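You operate a simulated robot arm through the tools that you are given. There is no shell and no other tool. Be economical: measure what you need, move in short steps, check, and stop when the job is done.

Carry out the task below with a simulated robot arm. There is one attempt and no reset: what you move stays moved.

Task
Take the brown strip and leave it on top of the square teal pan.

Only the result counts: the job must be done as asked and must still hold three seconds after the hand-in. Knocking over, shifting, dropping, spilling or breaking anything else fails it.

Robot
A 7-joint arm with a two-finger parallel gripper, fixed in place. Base frame: the origin is at the foot of the arm, x ahead of it, y to its left, z up. Readings come in mm, rad, newtons and seconds.
With the tool pointing down near the work surface it reaches from about 240 to 620 mm from the base axis. Its first joint turns from -1.152 to 1.152 rad. Payload 2.6 kg.
The TCP is the grasp point between the finger pads, 30 mm short of the fingertips. In the tool frame z runs along the fingers and y along their closing line. Largest opening 94 mm; finger width 28, thickness 10; the body of the gripper, 50 by 96 mm, starts 55 mm behind the TCP.
Orientation is that of the tool frame in the base frame, as [roll, pitch, yaw] about the fixed x, y, z axes, in that order (R = Rz(yaw) Ry(pitch) Rx(roll)). With the fingers straight down and closing along the base's y, the tool's x points along the base's -x, its y along +y and its z along -z.

Tools
- The arm moves only by the tool jog_arm. Its argument "deltas" is a list that holds one entry, the list of rows, each a list of 7 numbers: the shift along the base's x, y, z in units of 500 mm (1.0 is 500 mm), then the turn, a rotation vector about the base's x, y, z in units of 45 degrees (1.0 is 45 degrees), then the gripper command, from -1 (shut) to 1 (fully open), values between in proportion. In form: [[[x, y, z, rx, ry, rz, hand], ...]]. A call has 1 to 20 rows; each row is the pose to reach, as a shift and turn from the pose commanded when the call began. A call with a number of a shift or a turn outside -1 to 1 is refused whole. Each row takes 0.2 s and may step no farther than 50 mm and 0.15 rad from the row before; otherwise, or with a gripper value out of range, the whole call is refused. A pose out of reach is approached as far as the arm can. The call stops where the force on the tool passes 40 N (or 10 N more than at its start, if that is more) or the arm is blocked; 0.2 s more then pass. The fingers move at their own pace (about 72 mm/s each) and stop on an object; they squeeze with about 43 N. The grip force told is the motor's: it shows also when the fingers shut on nothing. Time passes only in rows, and 0.2 s behind the last, so rows that repeat a pose let the fingers close. It gives the time, the measured TCP pose, the force on the tool (base axes), the opening and the grip force at its end, in the units of the frame above (readings bear some noise), and new pictures: "pictures" is both (left out), scene, wrist or none.
- Cameras (640 x 400 px; columns grow to the right, rows downward): "scene" is fixed at [34, 429.7, 563.6]; the picture's right is [-0.78, -0.62, 0.00], its down [-0.36, 0.45, -0.82] and it looks along [0.51, -0.64, -0.57] (base axes); focal length 288 px, centre (320, 200). "wrist" rides on the gripper at [-37, 0, -58] in the tool frame; the picture's right is [0.00, -1.00, 0.00], its down [0.97, 0.00, -0.24] and it looks along [0.24, 0.00, 0.97] (tool axes); focal length 218 px, centre (320, 200). There is no depth. A picture from a camera that has moved, and an enlarged one, comes with that camera's place and axes in the base frame and with its lens.
- inspect(camera, box): a new picture of the part [left, top, right, bottom] of that camera's present view, enlarged. It takes no simulated time.
- sign_off(): hands the job in; it is judged then, once.

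Go step by step. Nothing tells you positions but the pictures and the camera data: compare them with the known pose of the tool, close in by small moves and look again before you grip or let go. The budget is 90 turns and 170 pictures, counting those below and the enlarged ones. Unless the task says otherwise, let go and move clear before handing in, and close with one line.

The tools are called by a JSON object that holds its "fn" and its "kwargs". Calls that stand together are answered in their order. jog_arm: Moves the arm, as the interface text tells. Its arguments: {"type":"object","properties":{"deltas":{"type":"array","items":{"type":"array","items":{"type":"array","items":{"type":"number"}}}},"pictures":{"type":"string","enum":["both","scene","wrist","none"]}},"required":["deltas"]} The other tools are called the same way: inspect (camera, box) takes an enlarged picture of a part of a camera's view; sign_off () hands the job in.

At the start:

```text
time: 0.0
position: [382.7, 34.3, 305.6]
tcp_rot: [-3.141, 0.001, -3.141]
force: [-0.5, 0.6, 0.2]
width: 94.1
grasp_force: 0.0
```

scene: 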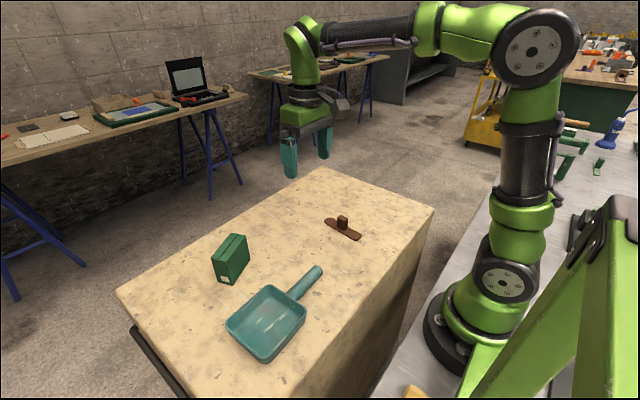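
wrist: 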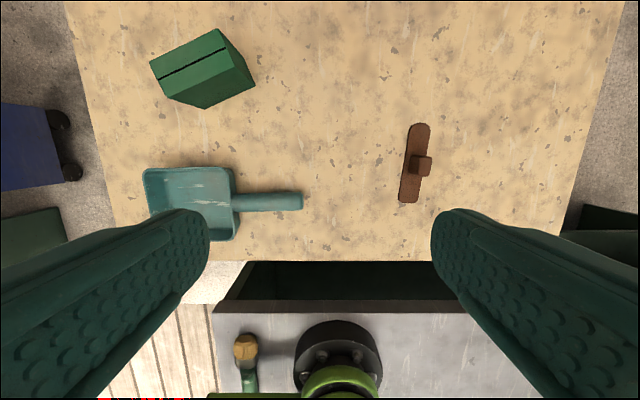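

I see a brown strip with a knob near (393, -121), and a teal pan near (330, 250). I'll enlarge both before moving.

{"fn": "inspect", "kwargs": {"camera": "scene", "box": [200, 190, 400, 370]}}

{"fn": "inspect", "kwargs": {"camera": "wrist", "box": [360, 100, 480, 220]}}

{"fn": "inspect", "kwargs": {"camera": "wrist", "box": [120, 130, 320, 260]}}

```text
2.22 times, centred on (300, 280) of scene
camera zoom: at [34.0, 429.7, 563.6], right [-0.78, -0.62, 0.0], down [-0.36, 0.45, -0.82], along [0.51, -0.64, -0.57], focal length 639 px, centre (364, 22)
```

zoom: 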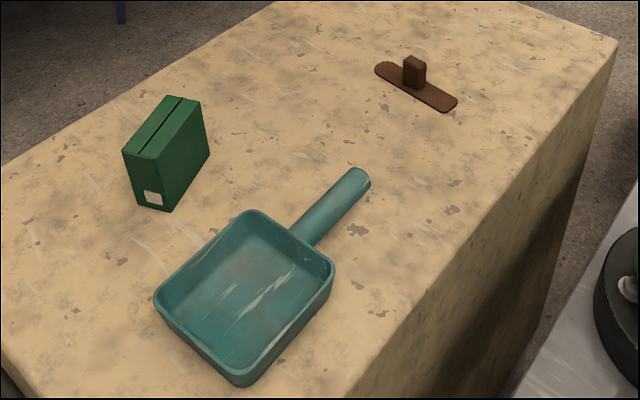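

```text
3.33 times, centred on (420, 160) of wrist
camera zoom: at [420.8, 34.3, 364.0], right [0.0, -1.0, 0.0], down [-0.97, 0.0, 0.24], along [-0.24, 0.0, -0.97], focal length 728 px, centre (-13, 333)
```

zoom: 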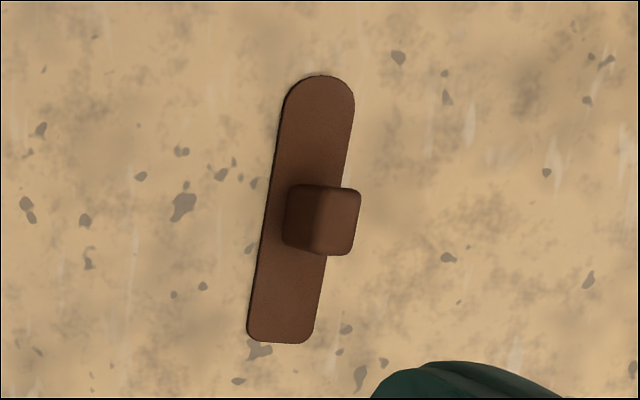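

```text
3.08 times, centred on (220, 195) of wrist
camera zoom: at [420.8, 34.3, 364.0], right [0.0, -1.0, 0.0], down [-0.97, 0.0, 0.24], along [-0.24, 0.0, -0.97], focal length 672 px, centre (628, 215)
```

zoom: 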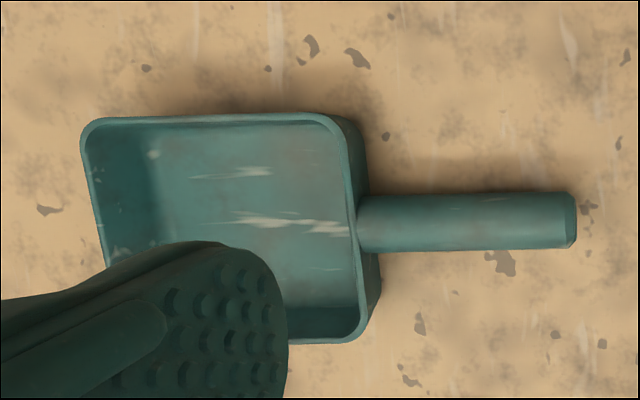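

The strip carries a knob about 20 × 30 mm and 38 mm high, near (391, -122), which looks like a good handle. I'll move above it at z ≈ 150 and look again.

{"fn": "jog_arm", "kwargs": {"deltas": [[[0.003, -0.08, 0, 0, 0, -0.02, 1], [0.006, -0.16, 0, 0, 0, -0.04, 1], [0.01, -0.24, -0.03, 0, 0, -0.06, 1], [0.016, -0.312, -0.08, 0, 0, -0.075, 1], [0.016, -0.312, -0.16, 0, 0, -0.075, 1], [0.016, -0.312, -0.24, 0, 0, -0.075, 1], [0.016, -0.312, -0.31, 0, 0, -0.075, 1], [0.016, -0.312, -0.31, 0, 0, -0.075, 1]]]}}

```text
time: 1.8
position: [391.4, -120.5, 151.7]
tcp_rot: [3.142, 0.001, 3.084]
force: [0.8, -0.8, 0.3]
width: 94.1
grasp_force: 0.0
camera wrist: at [429.6, -123.3, 210.0], right [-0.06, -1.0, 0.0], down [-0.97, 0.06, 0.24], along [-0.24, 0.01, -0.97], focal length 218 px, centre (320, 200)
```

scene: 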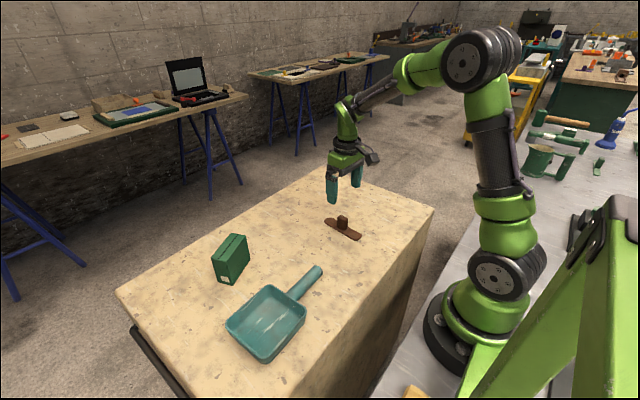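
wrist: 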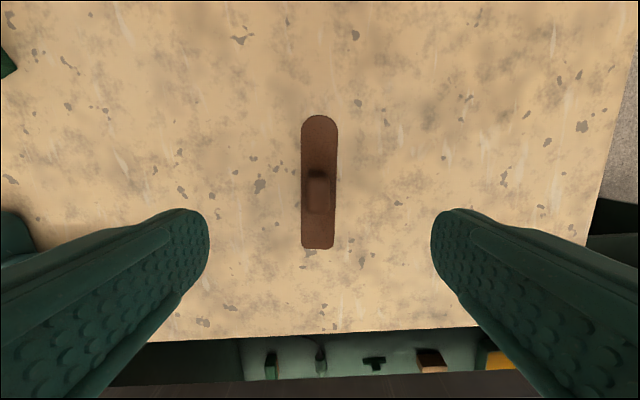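

{"fn": "inspect", "kwargs": {"camera": "wrist", "box": [270, 105, 370, 255]}}

{"fn": "inspect", "kwargs": {"camera": "scene", "box": [300, 160, 390, 250]}}

```text
2.67 times, centred on (320, 180) of wrist
camera zoom: at [429.6, -123.3, 210.0], right [-0.06, -1.0, 0.0], down [-0.97, 0.06, 0.24], along [-0.24, 0.01, -0.97], focal length 582 px, centre (320, 253)
```

zoom: 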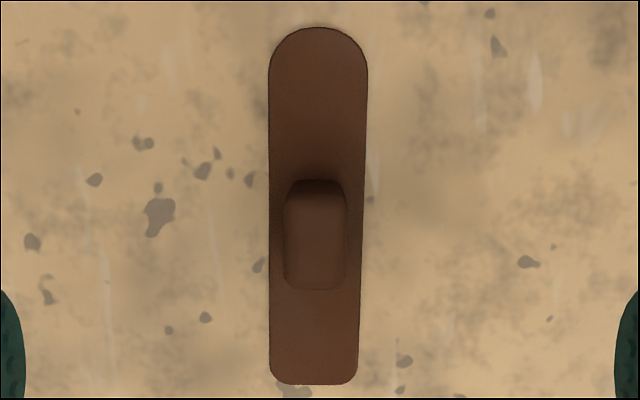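

```text
4.44 times, centred on (345, 205) of scene
camera zoom: at [34.0, 429.7, 563.6], right [-0.78, -0.62, 0.0], down [-0.36, 0.45, -0.82], along [0.51, -0.64, -0.57], focal length 1278 px, centre (209, 178)
```

zoom: 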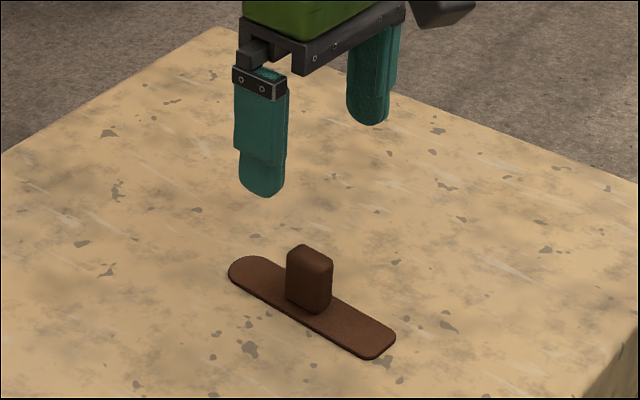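

The gripper is aligned with the strip, and the knob sits under the TCP. I'll lower to TCP z ≈ 41 and close.

{"fn": "jog_arm", "kwargs": {"deltas": [[[0, 0, -0.07, 0, 0, 0, 1], [0, 0, -0.14, 0, 0, 0, 1], [0, 0, -0.19, 0, 0, 0, 0.6], [0, 0, -0.222, 0, 0, 0, 0.3], [0, 0, -0.222, 0, 0, 0, 0.0]]]}}

```text
time: 3.0
position: [390.0, -121.9, 39.1]
tcp_rot: [3.141, 0.0, 3.082]
force: [0.0, -0.1, 0.3]
width: 46.7
grasp_force: 0.2
camera wrist: at [428.5, -123.7, 97.9], right [-0.06, -1.0, 0.0], down [-0.97, 0.06, 0.24], along [-0.24, 0.01, -0.97], focal length 218 px, centre (320, 200)
```

scene: 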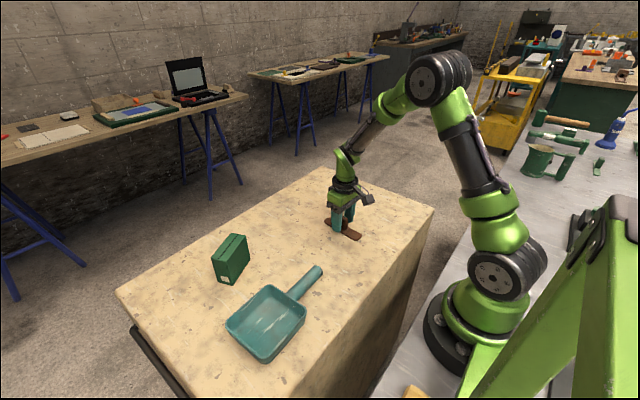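
wrist: 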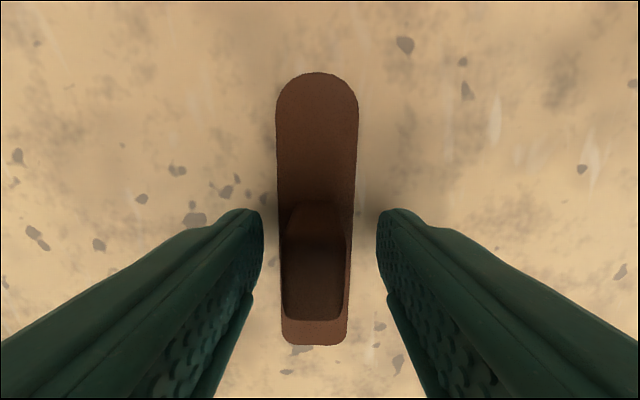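

The knob is between the fingers and the fingertips are just above the plate. I'll close and lift a little.

{"fn": "jog_arm", "kwargs": {"deltas": [[[0, 0, 0, 0, 0, 0, -0.5], [0, 0, 0, 0, 0, 0, -1], [0, 0, 0, 0, 0, 0, -1], [0, 0, 0, 0, 0, 0, -1], [0, 0, 0.05, 0, 0, 0, -1], [0, 0, 0.12, 0, 0, 0, -1], [0, 0, 0.2, 0, 0, 0, -1], [0, 0, 0.28, 0, 0, 0, -1]]]}}

```text
time: 4.8
position: [389.2, -122.0, 179.7]
tcp_rot: [-3.14, -0.002, 3.082]
force: [0.8, 1.1, -0.7]
width: 0.0
grasp_force: 33.3
camera wrist: at [428.7, -122.6, 238.3], right [-0.06, -1.0, 0.0], down [-0.97, 0.06, 0.24], along [-0.24, 0.01, -0.97], focal length 218 px, centre (320, 200)
```

scene: 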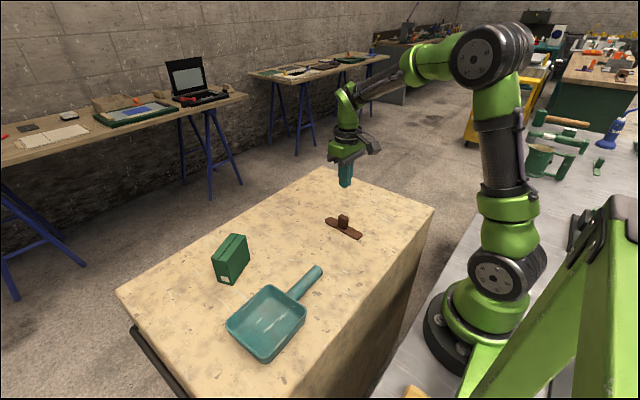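
wrist: 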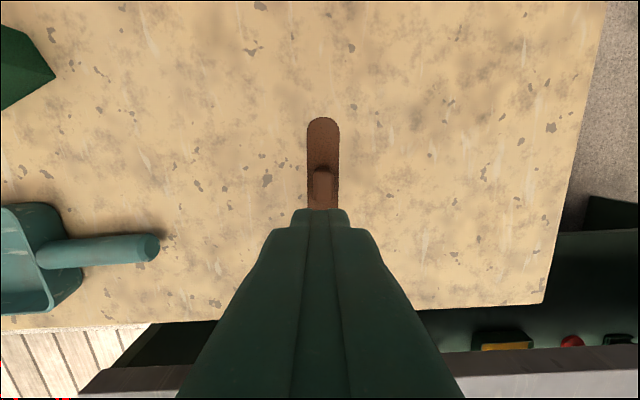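

The fingers shut on nothing and the strip is still on the table, so it slipped or I missed. I'll look closely at it.

{"fn": "inspect", "kwargs": {"camera": "scene", "box": [315, 200, 375, 250]}}

{"fn": "inspect", "kwargs": {"camera": "wrist", "box": [270, 105, 370, 225]}}

```text
8.00 times, centred on (345, 225) of scene
camera zoom: at [34.0, 429.7, 563.6], right [-0.78, -0.62, 0.0], down [-0.36, 0.45, -0.82], along [0.51, -0.64, -0.57], focal length 2301 px, centre (120, 0)
```

zoom: 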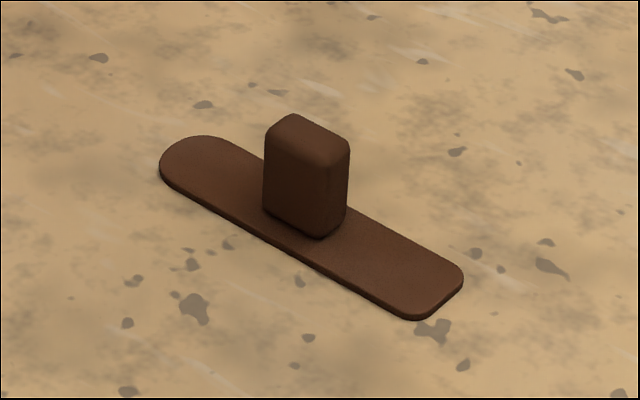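

```text
3.33 times, centred on (320, 165) of wrist
camera zoom: at [428.7, -122.6, 238.3], right [-0.06, -1.0, 0.0], down [-0.97, 0.06, 0.24], along [-0.24, 0.01, -0.97], focal length 728 px, centre (320, 317)
```

zoom: 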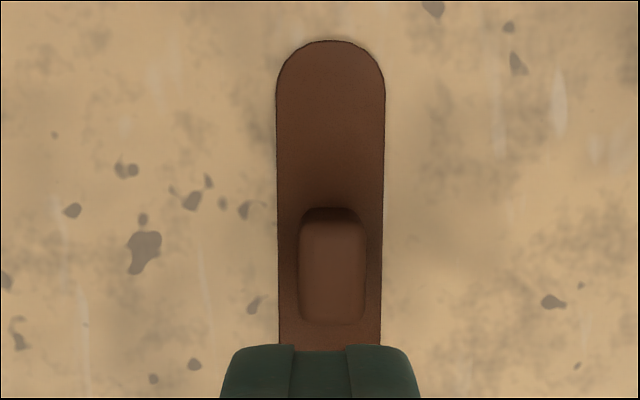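

The knob's sides look straight and the strip has hardly moved, so it probably slipped during the quick lift. I'll go down again, close, and read the width before lifting.

{"fn": "jog_arm", "kwargs": {"deltas": [[[0.004, -0.004, -0.04, 0, 0, 0, 0.3], [0.004, -0.004, -0.12, 0, 0, 0, 0.3], [0.004, -0.004, -0.2, 0, 0, 0, 0.3], [0.004, -0.004, -0.25, 0, 0, 0, 0.1], [0.004, -0.004, -0.282, 0, 0, 0, 0.1], [0.004, -0.004, -0.282, 0, 0, 0, -0.3], [0.004, -0.004, -0.282, 0, 0, 0, -1], [0.004, -0.004, -0.282, 0, 0, 0, -1], [0.004, -0.004, -0.282, 0, 0, 0, -1]]]}}

```text
time: 6.8
position: [393.0, -125.0, 37.9]
tcp_rot: [3.141, 0.0, 3.082]
force: [0.2, -0.9, -0.5]
width: 22.4
grasp_force: 43.2
camera wrist: at [430.8, -126.5, 98.1], right [-0.06, -1.0, 0.0], down [-0.97, 0.06, 0.24], along [-0.24, 0.01, -0.97], focal length 218 px, centre (320, 200)
```

scene: 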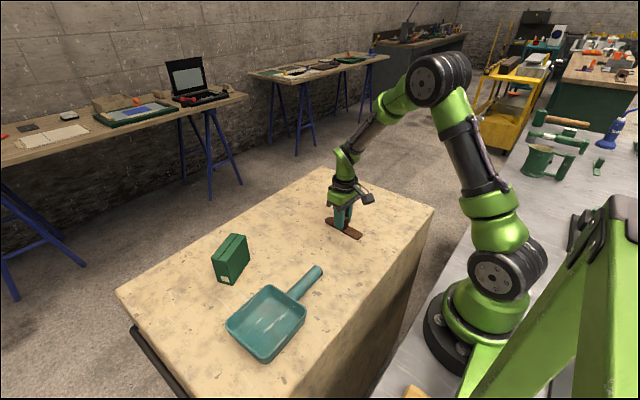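
wrist: 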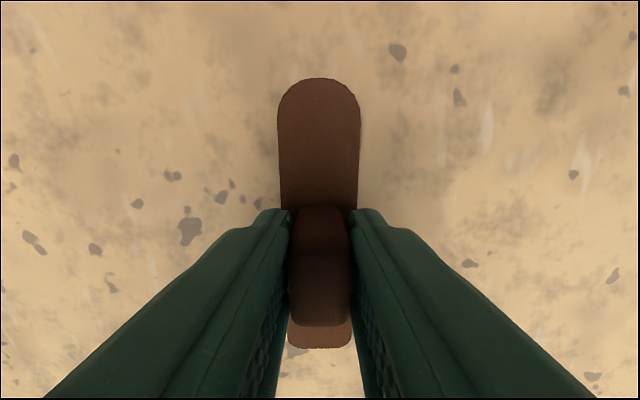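

The knob is gripped at 22.4 mm with 43 N. I'll lift slowly this time.

{"fn": "jog_arm", "kwargs": {"deltas": [[[0, 0, 0.003, 0, 0, 0, -1], [0, 0, 0.006, 0, 0, 0, -1], [0, 0, 0.01, 0, 0, 0, -1], [0, 0, 0.015, 0, 0, 0, -1], [0, 0, 0.02, 0, 0, 0, -1], [0, 0, 0.025, 0, 0, 0, -1], [0, 0, 0.03, 0, 0, 0, -1], [0, 0, 0.03, 0, 0, 0, -1]]]}}

```text
time: 8.6
position: [391.3, -124.4, 53.0]
tcp_rot: [3.141, 0.001, 3.081]
force: [0.4, 0.0, 0.1]
width: 22.5
grasp_force: 43.3
camera wrist: at [430.8, -126.0, 112.0], right [-0.06, -1.0, 0.0], down [-0.97, 0.06, 0.24], along [-0.24, 0.01, -0.97], focal length 218 px, centre (320, 200)
```

scene: 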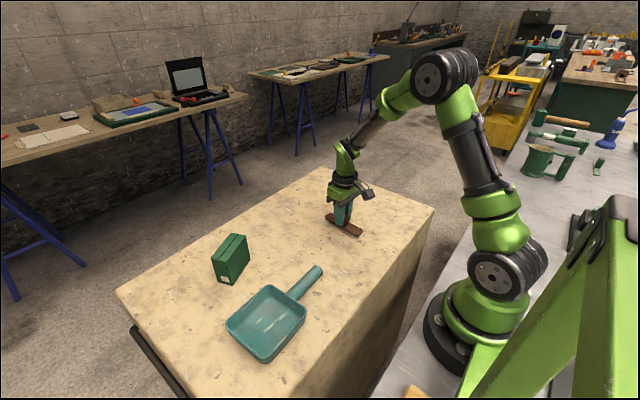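
wrist: 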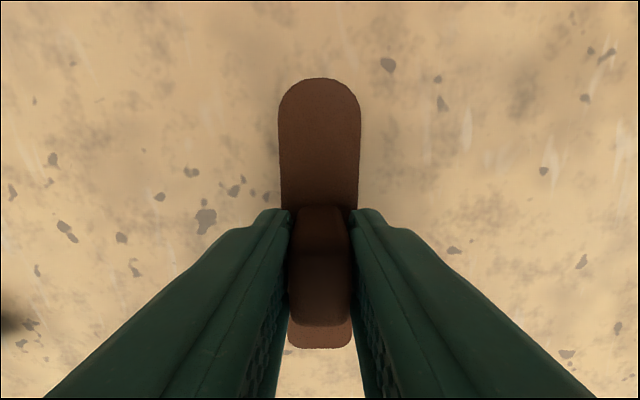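

The strip stayed with the gripper. I'll keep lifting gently and check for slip.

{"fn": "jog_arm", "kwargs": {"deltas": [[[0, 0, 0.005, 0, 0, 0, -1], [0, 0, 0.012, 0, 0, 0, -1], [0, 0, 0.021, 0, 0, 0, -1], [0, 0, 0.032, 0, 0, 0, -1], [0, 0, 0.044, 0, 0, 0, -1], [0, 0, 0.056, 0, 0, 0, -1], [0, 0, 0.068, 0, 0, 0, -1], [0, 0, 0.08, 0, 0, 0, -1], [0, 0, 0.092, 0, 0, 0, -1], [0, 0, 0.104, 0, 0, 0, -1], [0, 0, 0.116, 0, 0, 0, -1], [0, 0, 0.128, 0, 0, 0, -1], [0, 0, 0.14, 0, 0, 0, -1], [0, 0, 0.15, 0, 0, 0, -1], [0, 0, 0.158, 0, 0, 0, -1], [0, 0, 0.164, 0, 0, 0, -1], [0, 0, 0.168, 0, 0, 0, -1], [0, 0, 0.17, 0, 0, 0, -1]]]}}

```text
time: 12.4
position: [392.2, -124.1, 138.4]
tcp_rot: [3.14, -0.002, 3.084]
force: [0.7, -0.3, -0.7]
width: 22.1
grasp_force: 42.9
camera wrist: at [430.9, -125.9, 197.2], right [-0.06, -1.0, 0.0], down [-0.97, 0.06, 0.24], along [-0.24, 0.01, -0.97], focal length 218 px, centre (320, 200)
```

scene: 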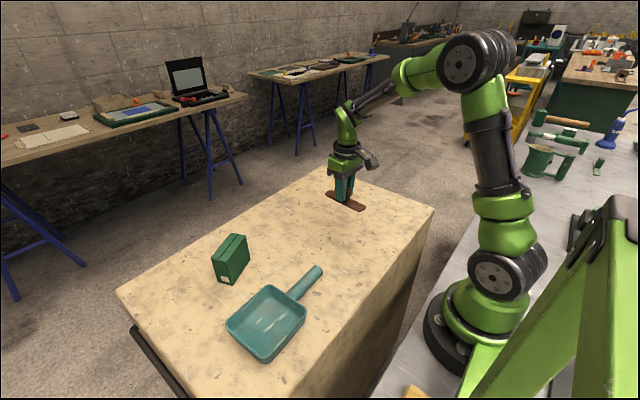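
wrist: 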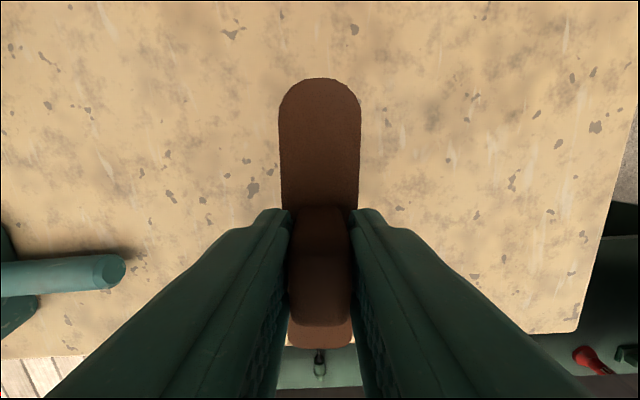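

The grip holds during gentle motion. I put the pan rim at roughly x 270–386, y 172–293, z ≈ 40, so the 128 mm strip should bridge the rim along x. I'll carry it slowly towards the pan.

{"fn": "jog_arm", "kwargs": {"deltas": [[[-0.001, 0.005, 0, 0, 0, 0.001, -1], [-0.003, 0.016, 0, 0, 0, 0.004, -1], [-0.007, 0.036, 0, 0, 0, 0.009, -1], [-0.012, 0.062, 0, 0, 0, 0.016, -1], [-0.018, 0.091, 0, 0, 0, 0.023, -1], [-0.024, 0.122, 0, 0, 0, 0.03, -1], [-0.031, 0.153, 0, 0, 0, 0.038, -1], [-0.037, 0.185, 0, 0, 0, 0.046, -1], [-0.043, 0.216, 0, 0, 0, 0.054, -1], [-0.049, 0.247, 0, 0, 0, 0.062, -1], [-0.056, 0.278, 0, 0, 0, 0.07, -1], [-0.062, 0.309, 0, 0, 0, 0.077, -1], [-0.068, 0.341, 0, 0, 0, 0.085, -1], [-0.074, 0.372, 0, 0, 0, 0.093, -1], [-0.081, 0.403, 0, 0, 0, 0.1, -1], [-0.087, 0.434, 0, 0, 0, 0.108, -1], [-0.093, 0.463, 0, 0, 0, 0.115, -1], [-0.098, 0.489, 0, 0, 0, 0.122, -1], [-0.102, 0.51, 0, 0, 0, 0.127, -1], [-0.104, 0.52, 0, 0, 0, 0.13, -1]]]}}

```text
time: 16.6
position: [340.1, 136.2, 138.1]
tcp_rot: [-3.141, -0.001, -3.099]
force: [0.2, -0.2, -0.3]
width: 22.2
grasp_force: 43.1
camera wrist: at [379.2, 138.3, 197.5], right [0.04, -1.0, 0.0], down [-0.97, -0.04, 0.24], along [-0.24, -0.01, -0.97], focal length 218 px, centre (320, 200)
```

scene: 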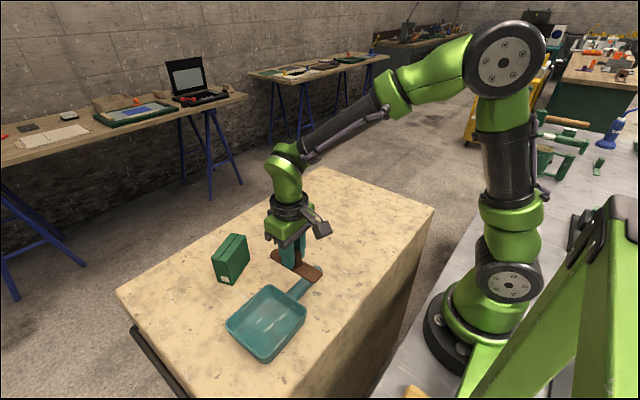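
wrist: 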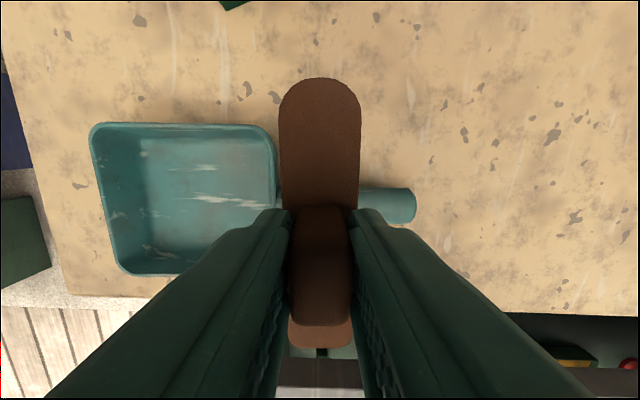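

{"fn": "inspect", "kwargs": {"camera": "wrist", "box": [80, 100, 300, 290]}}

{"fn": "inspect", "kwargs": {"camera": "scene", "box": [210, 240, 350, 370]}}

```text
2.11 times, centred on (190, 195) of wrist
camera zoom: at [379.2, 138.3, 197.5], right [0.04, -1.0, 0.0], down [-0.97, -0.04, 0.24], along [-0.24, -0.01, -0.97], focal length 460 px, centre (594, 210)
```

zoom: 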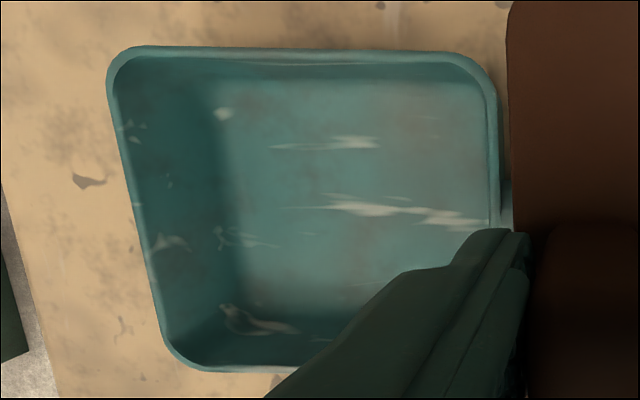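

```text
3.08 times, centred on (280, 305) of scene
camera zoom: at [34.0, 429.7, 563.6], right [-0.78, -0.62, 0.0], down [-0.36, 0.45, -0.82], along [0.51, -0.64, -0.57], focal length 885 px, centre (443, -123)
```

zoom: 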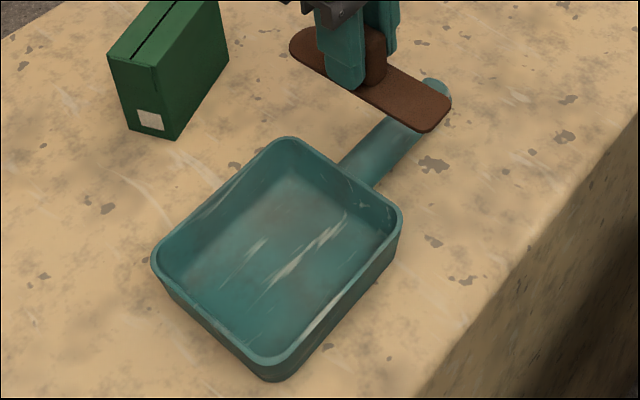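

The pan centre is about (330, 235), and the strip is centred in the gripper. I'll move over the pan and come down to about 14 mm above the rim, then check.

{"fn": "jog_arm", "kwargs": {"deltas": [[[-0.001, 0.005, 0, 0, 0, 0, -1], [-0.003, 0.017, 0, 0, 0, 0, -1], [-0.005, 0.036, 0, 0, 0, 0, -1], [-0.007, 0.06, 0, 0, 0, 0, -1], [-0.01, 0.086, 0, 0, 0, 0, -1], [-0.013, 0.112, 0, 0, 0, 0, -1], [-0.015, 0.138, 0, 0, 0, 0, -1], [-0.017, 0.162, 0, 0, 0, 0, -1], [-0.019, 0.181, 0, 0, 0, 0, -1], [-0.02, 0.193, 0, 0, 0, 0, -1], [-0.02, 0.196, 0, 0, 0, 0, -1], [-0.02, 0.196, -0.006, 0, 0, 0, -1], [-0.02, 0.196, -0.018, 0, 0, 0, -1], [-0.02, 0.196, -0.034, 0, 0, 0, -1], [-0.02, 0.196, -0.05, 0, 0, 0, -1], [-0.02, 0.196, -0.066, 0, 0, 0, -1], [-0.02, 0.196, -0.08, 0, 0, 0, -1], [-0.02, 0.196, -0.088, 0, 0, 0, -1], [-0.02, 0.196, -0.092, 0, 0, 0, -1]]]}}

{"fn": "inspect", "kwargs": {"camera": "scene", "box": [210, 230, 350, 370]}}

```text
time: 20.6
position: [329.7, 233.1, 92.0]
tcp_rot: [-3.141, -0.001, -3.098]
force: [0.3, 0.7, 0.0]
width: 22.3
grasp_force: 42.7
camera wrist: at [368.9, 235.7, 151.0], right [0.04, -1.0, 0.0], down [-0.97, -0.04, 0.24], along [-0.24, -0.01, -0.97], focal length 218 px, centre (320, 200)
```

scene: 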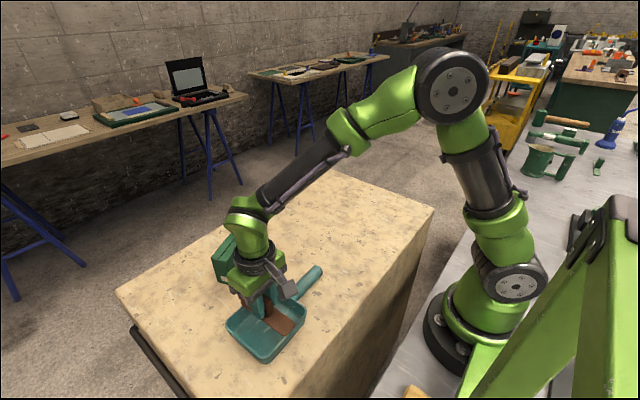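
wrist: 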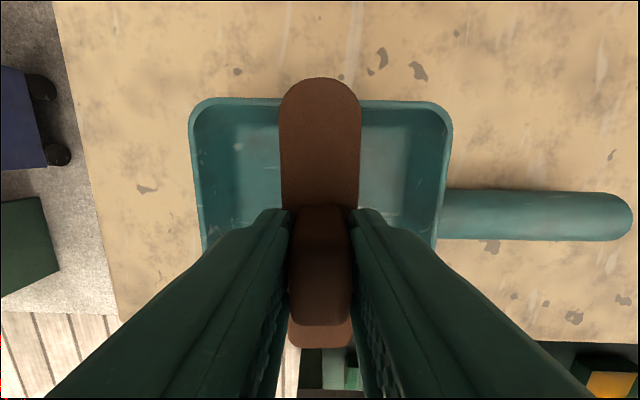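

```text
2.86 times, centred on (280, 300) of scene
camera zoom: at [34.0, 429.7, 563.6], right [-0.78, -0.62, 0.0], down [-0.36, 0.45, -0.82], along [0.51, -0.64, -0.57], focal length 822 px, centre (434, -86)
```

zoom: 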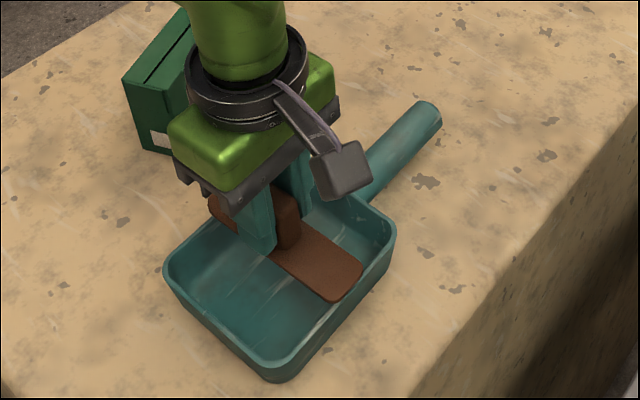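

The strip is centred over both rims, overhanging a few mm at each end. I'll lower slowly until it just about touches.

{"fn": "jog_arm", "kwargs": {"deltas": [[[0, 0.002, -0.004, 0, 0, 0, -1], [0, 0.002, -0.008, 0, 0, 0, -1], [0, 0.002, -0.012, 0, 0, 0, -1], [0, 0.002, -0.016, 0, 0, 0, -1], [0, 0.002, -0.019, 0, 0, 0, -1], [0, 0.002, -0.022, 0, 0, 0, -1], [0, 0.002, -0.022, 0, 0, 0, -1]]]}}

{"fn": "inspect", "kwargs": {"camera": "scene", "box": [220, 270, 320, 370]}}

```text
time: 22.2
position: [329.5, 235.2, 80.9]
tcp_rot: [3.14, 0.0, -3.098]
force: [-0.5, -0.6, -0.6]
width: 22.3
grasp_force: 43.4
camera wrist: at [368.6, 236.7, 139.8], right [0.04, -1.0, 0.0], down [-0.97, -0.04, 0.24], along [-0.24, -0.01, -0.97], focal length 218 px, centre (320, 200)
```

scene: 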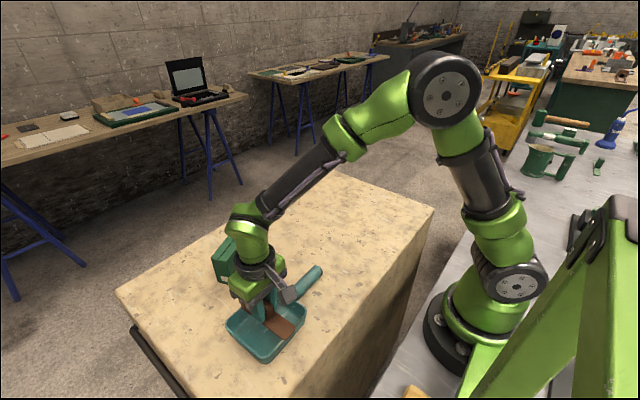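
wrist: 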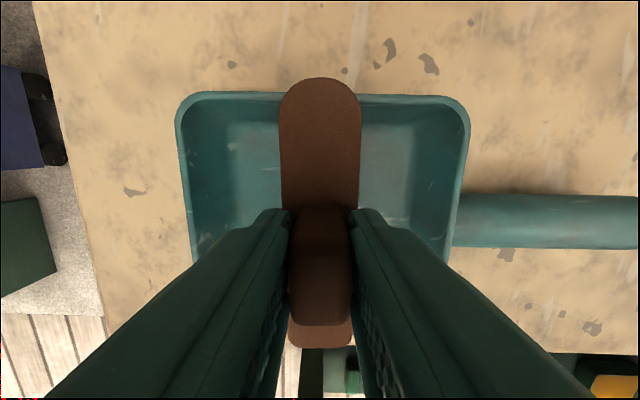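

```text
4.00 times, centred on (270, 320) of scene
camera zoom: at [34.0, 429.7, 563.6], right [-0.78, -0.62, 0.0], down [-0.36, 0.45, -0.82], along [0.51, -0.64, -0.57], focal length 1151 px, centre (520, -280)
```

zoom: 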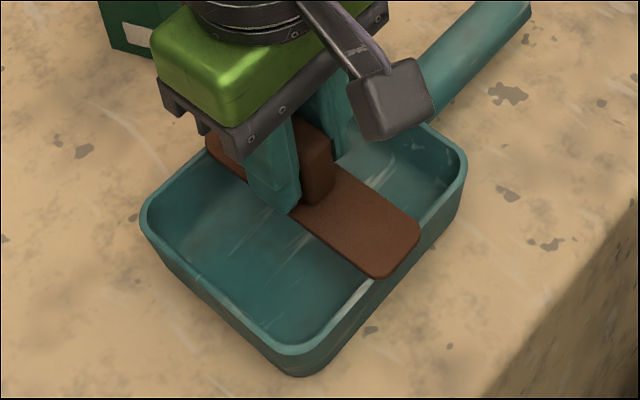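

It's nearly at the rim and well centred. I'll continue in 1 mm steps until contact shows.

{"fn": "jog_arm", "kwargs": {"deltas": [[[0.002, 0, -0.002, 0, 0, 0, -1], [0.002, 0, -0.004, 0, 0, 0, -1], [0.002, 0, -0.006, 0, 0, 0, -1], [0.002, 0, -0.006, 0, 0, 0, -1]]], "pictures": "wrist"}}

{"fn": "inspect", "kwargs": {"camera": "scene", "box": [250, 290, 320, 350]}}

```text
time: 23.2
position: [330.8, 235.3, 80.1]
tcp_rot: [3.139, 0.002, -3.097]
force: [-1.9, -1.1, 7.8]
width: 22.2
grasp_force: 43.1
camera wrist: at [370.0, 237.1, 137.6], right [0.04, -1.0, 0.0], down [-0.97, -0.04, 0.24], along [-0.24, -0.01, -0.97], focal length 218 px, centre (320, 200)
```

wrist: 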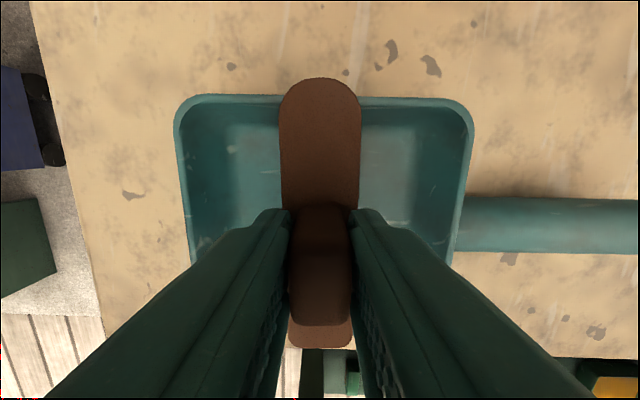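

```text
6.67 times, centred on (285, 320) of scene
camera zoom: at [33.9, 429.7, 563.6], right [-0.78, -0.62, 0.0], down [-0.36, 0.45, -0.82], along [0.51, -0.64, -0.57], focal length 1918 px, centre (553, -600)
```

zoom: 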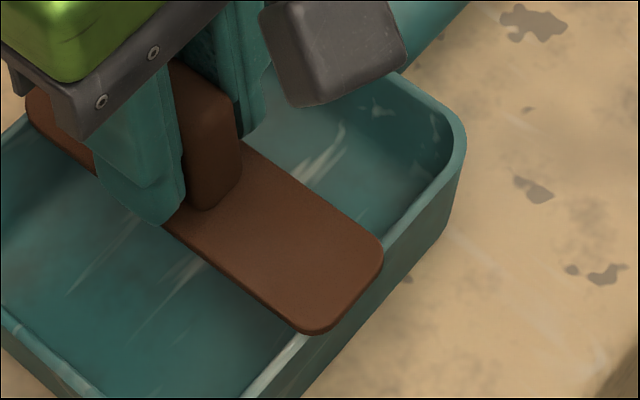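

Contact shows (about 8 N), with the strip resting on both rims. I'll ease off 1.5 mm and open the fingers modestly.

{"fn": "jog_arm", "kwargs": {"deltas": [[[0, 0, 0.002, 0, 0, 0, -1], [0, 0, 0.003, 0, 0, 0, -1], [0, 0, 0.003, 0, 0, 0, -0.5], [0, 0, 0.003, 0, 0, 0, -0.4], [0, 0, 0.003, 0, 0, 0, -0.25], [0, 0, 0.003, 0, 0, 0, -0.1], [0, 0, 0.003, 0, 0, 0, -0.1]]]}}

{"fn": "inspect", "kwargs": {"camera": "scene", "box": [220, 270, 320, 370]}}

```text
time: 24.8
position: [331.6, 235.0, 78.8]
tcp_rot: [-3.142, 0.001, -3.098]
force: [-0.8, 1.2, -0.7]
width: 42.3
grasp_force: 0.0
camera wrist: at [369.9, 237.0, 138.6], right [0.04, -1.0, 0.0], down [-0.97, -0.04, 0.24], along [-0.24, -0.01, -0.97], focal length 218 px, centre (320, 200)
```

scene: 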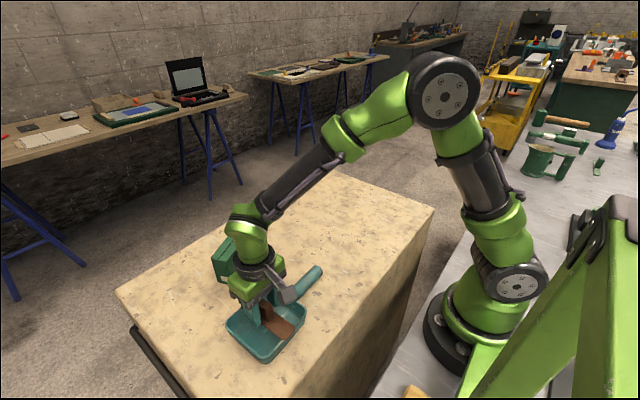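
wrist: 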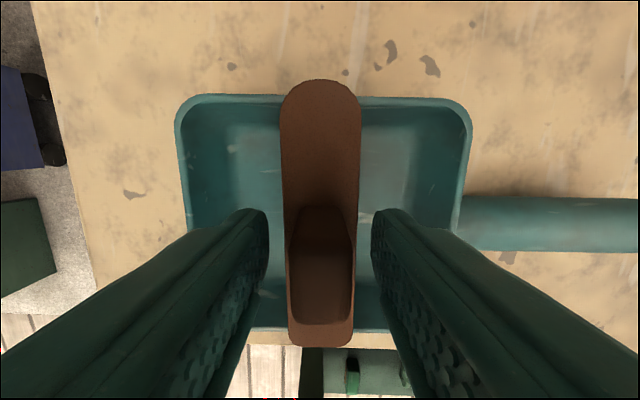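

```text
4.00 times, centred on (270, 320) of scene
camera zoom: at [34.0, 429.7, 563.6], right [-0.78, -0.62, 0.0], down [-0.36, 0.45, -0.82], along [0.51, -0.64, -0.57], focal length 1151 px, centre (520, -280)
```

zoom: 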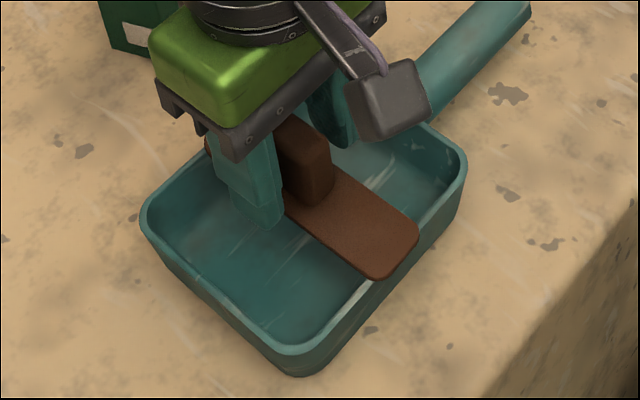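

The strip is released and rests across both rims. I'll go straight up, then check.

{"fn": "jog_arm", "kwargs": {"deltas": [[[0, 0, 0.01, 0, 0, 0, -0.05], [0, 0, 0.03, 0, 0, 0, -0.05], [0, 0, 0.06, 0, 0, 0, -0.05], [0, 0, 0.1, 0, 0, 0, 0], [0, 0, 0.16, 0, 0, 0, 0], [0, 0, 0.24, 0, 0, 0, 0], [0, 0, 0.32, 0, 0, 0, 0.5], [0, -0.08, 0.36, 0, 0, 0, 0.5], [0, -0.16, 0.36, 0, 0, 0, 0.5], [0, -0.24, 0.36, 0, 0, 0, 0.5]]]}}

{"fn": "inspect", "kwargs": {"camera": "scene", "box": [210, 250, 330, 370]}}

```text
time: 27.0
position: [330.9, 114.4, 261.3]
tcp_rot: [3.14, 0.0, -3.098]
force: [0.0, 0.7, -0.1]
width: 70.7
grasp_force: 0.0
camera wrist: at [369.9, 116.2, 319.0], right [0.04, -1.0, 0.0], down [-0.97, -0.04, 0.24], along [-0.24, -0.01, -0.97], focal length 218 px, centre (320, 200)
```

scene: 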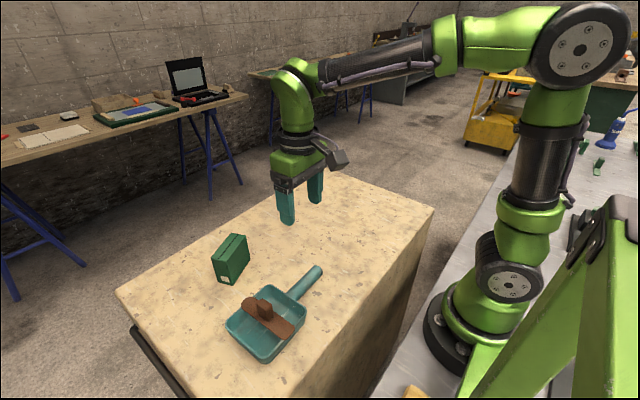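
wrist: 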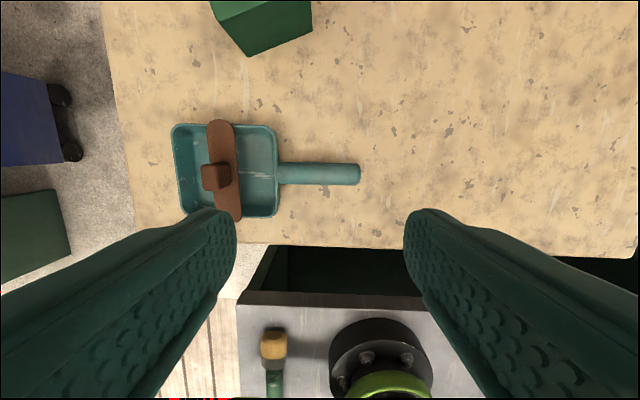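

```text
3.33 times, centred on (270, 310) of scene
camera zoom: at [34.0, 429.7, 563.6], right [-0.78, -0.62, 0.0], down [-0.36, 0.45, -0.82], along [0.51, -0.64, -0.57], focal length 959 px, centre (487, -167)
```

zoom: 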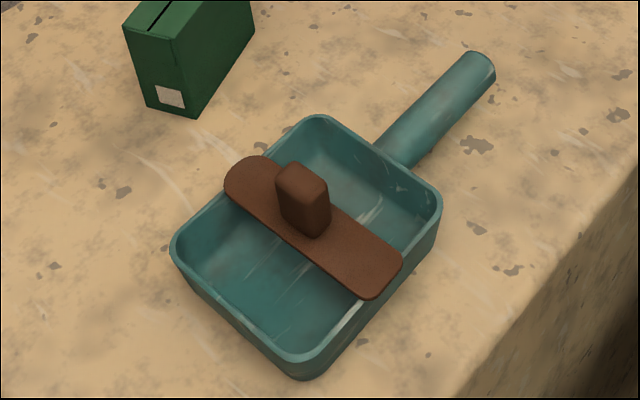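

The strip lies level across the pan's rims and overhangs at both ends. The gripper is clear, nothing else looks disturbed, and I'm handing it in.

{"fn": "sign_off", "kwargs": {}}

```text
The job is handed in.
```

The brown strip is lying on top of the square teal pan, bridging its rims, and the arm is clear of it.
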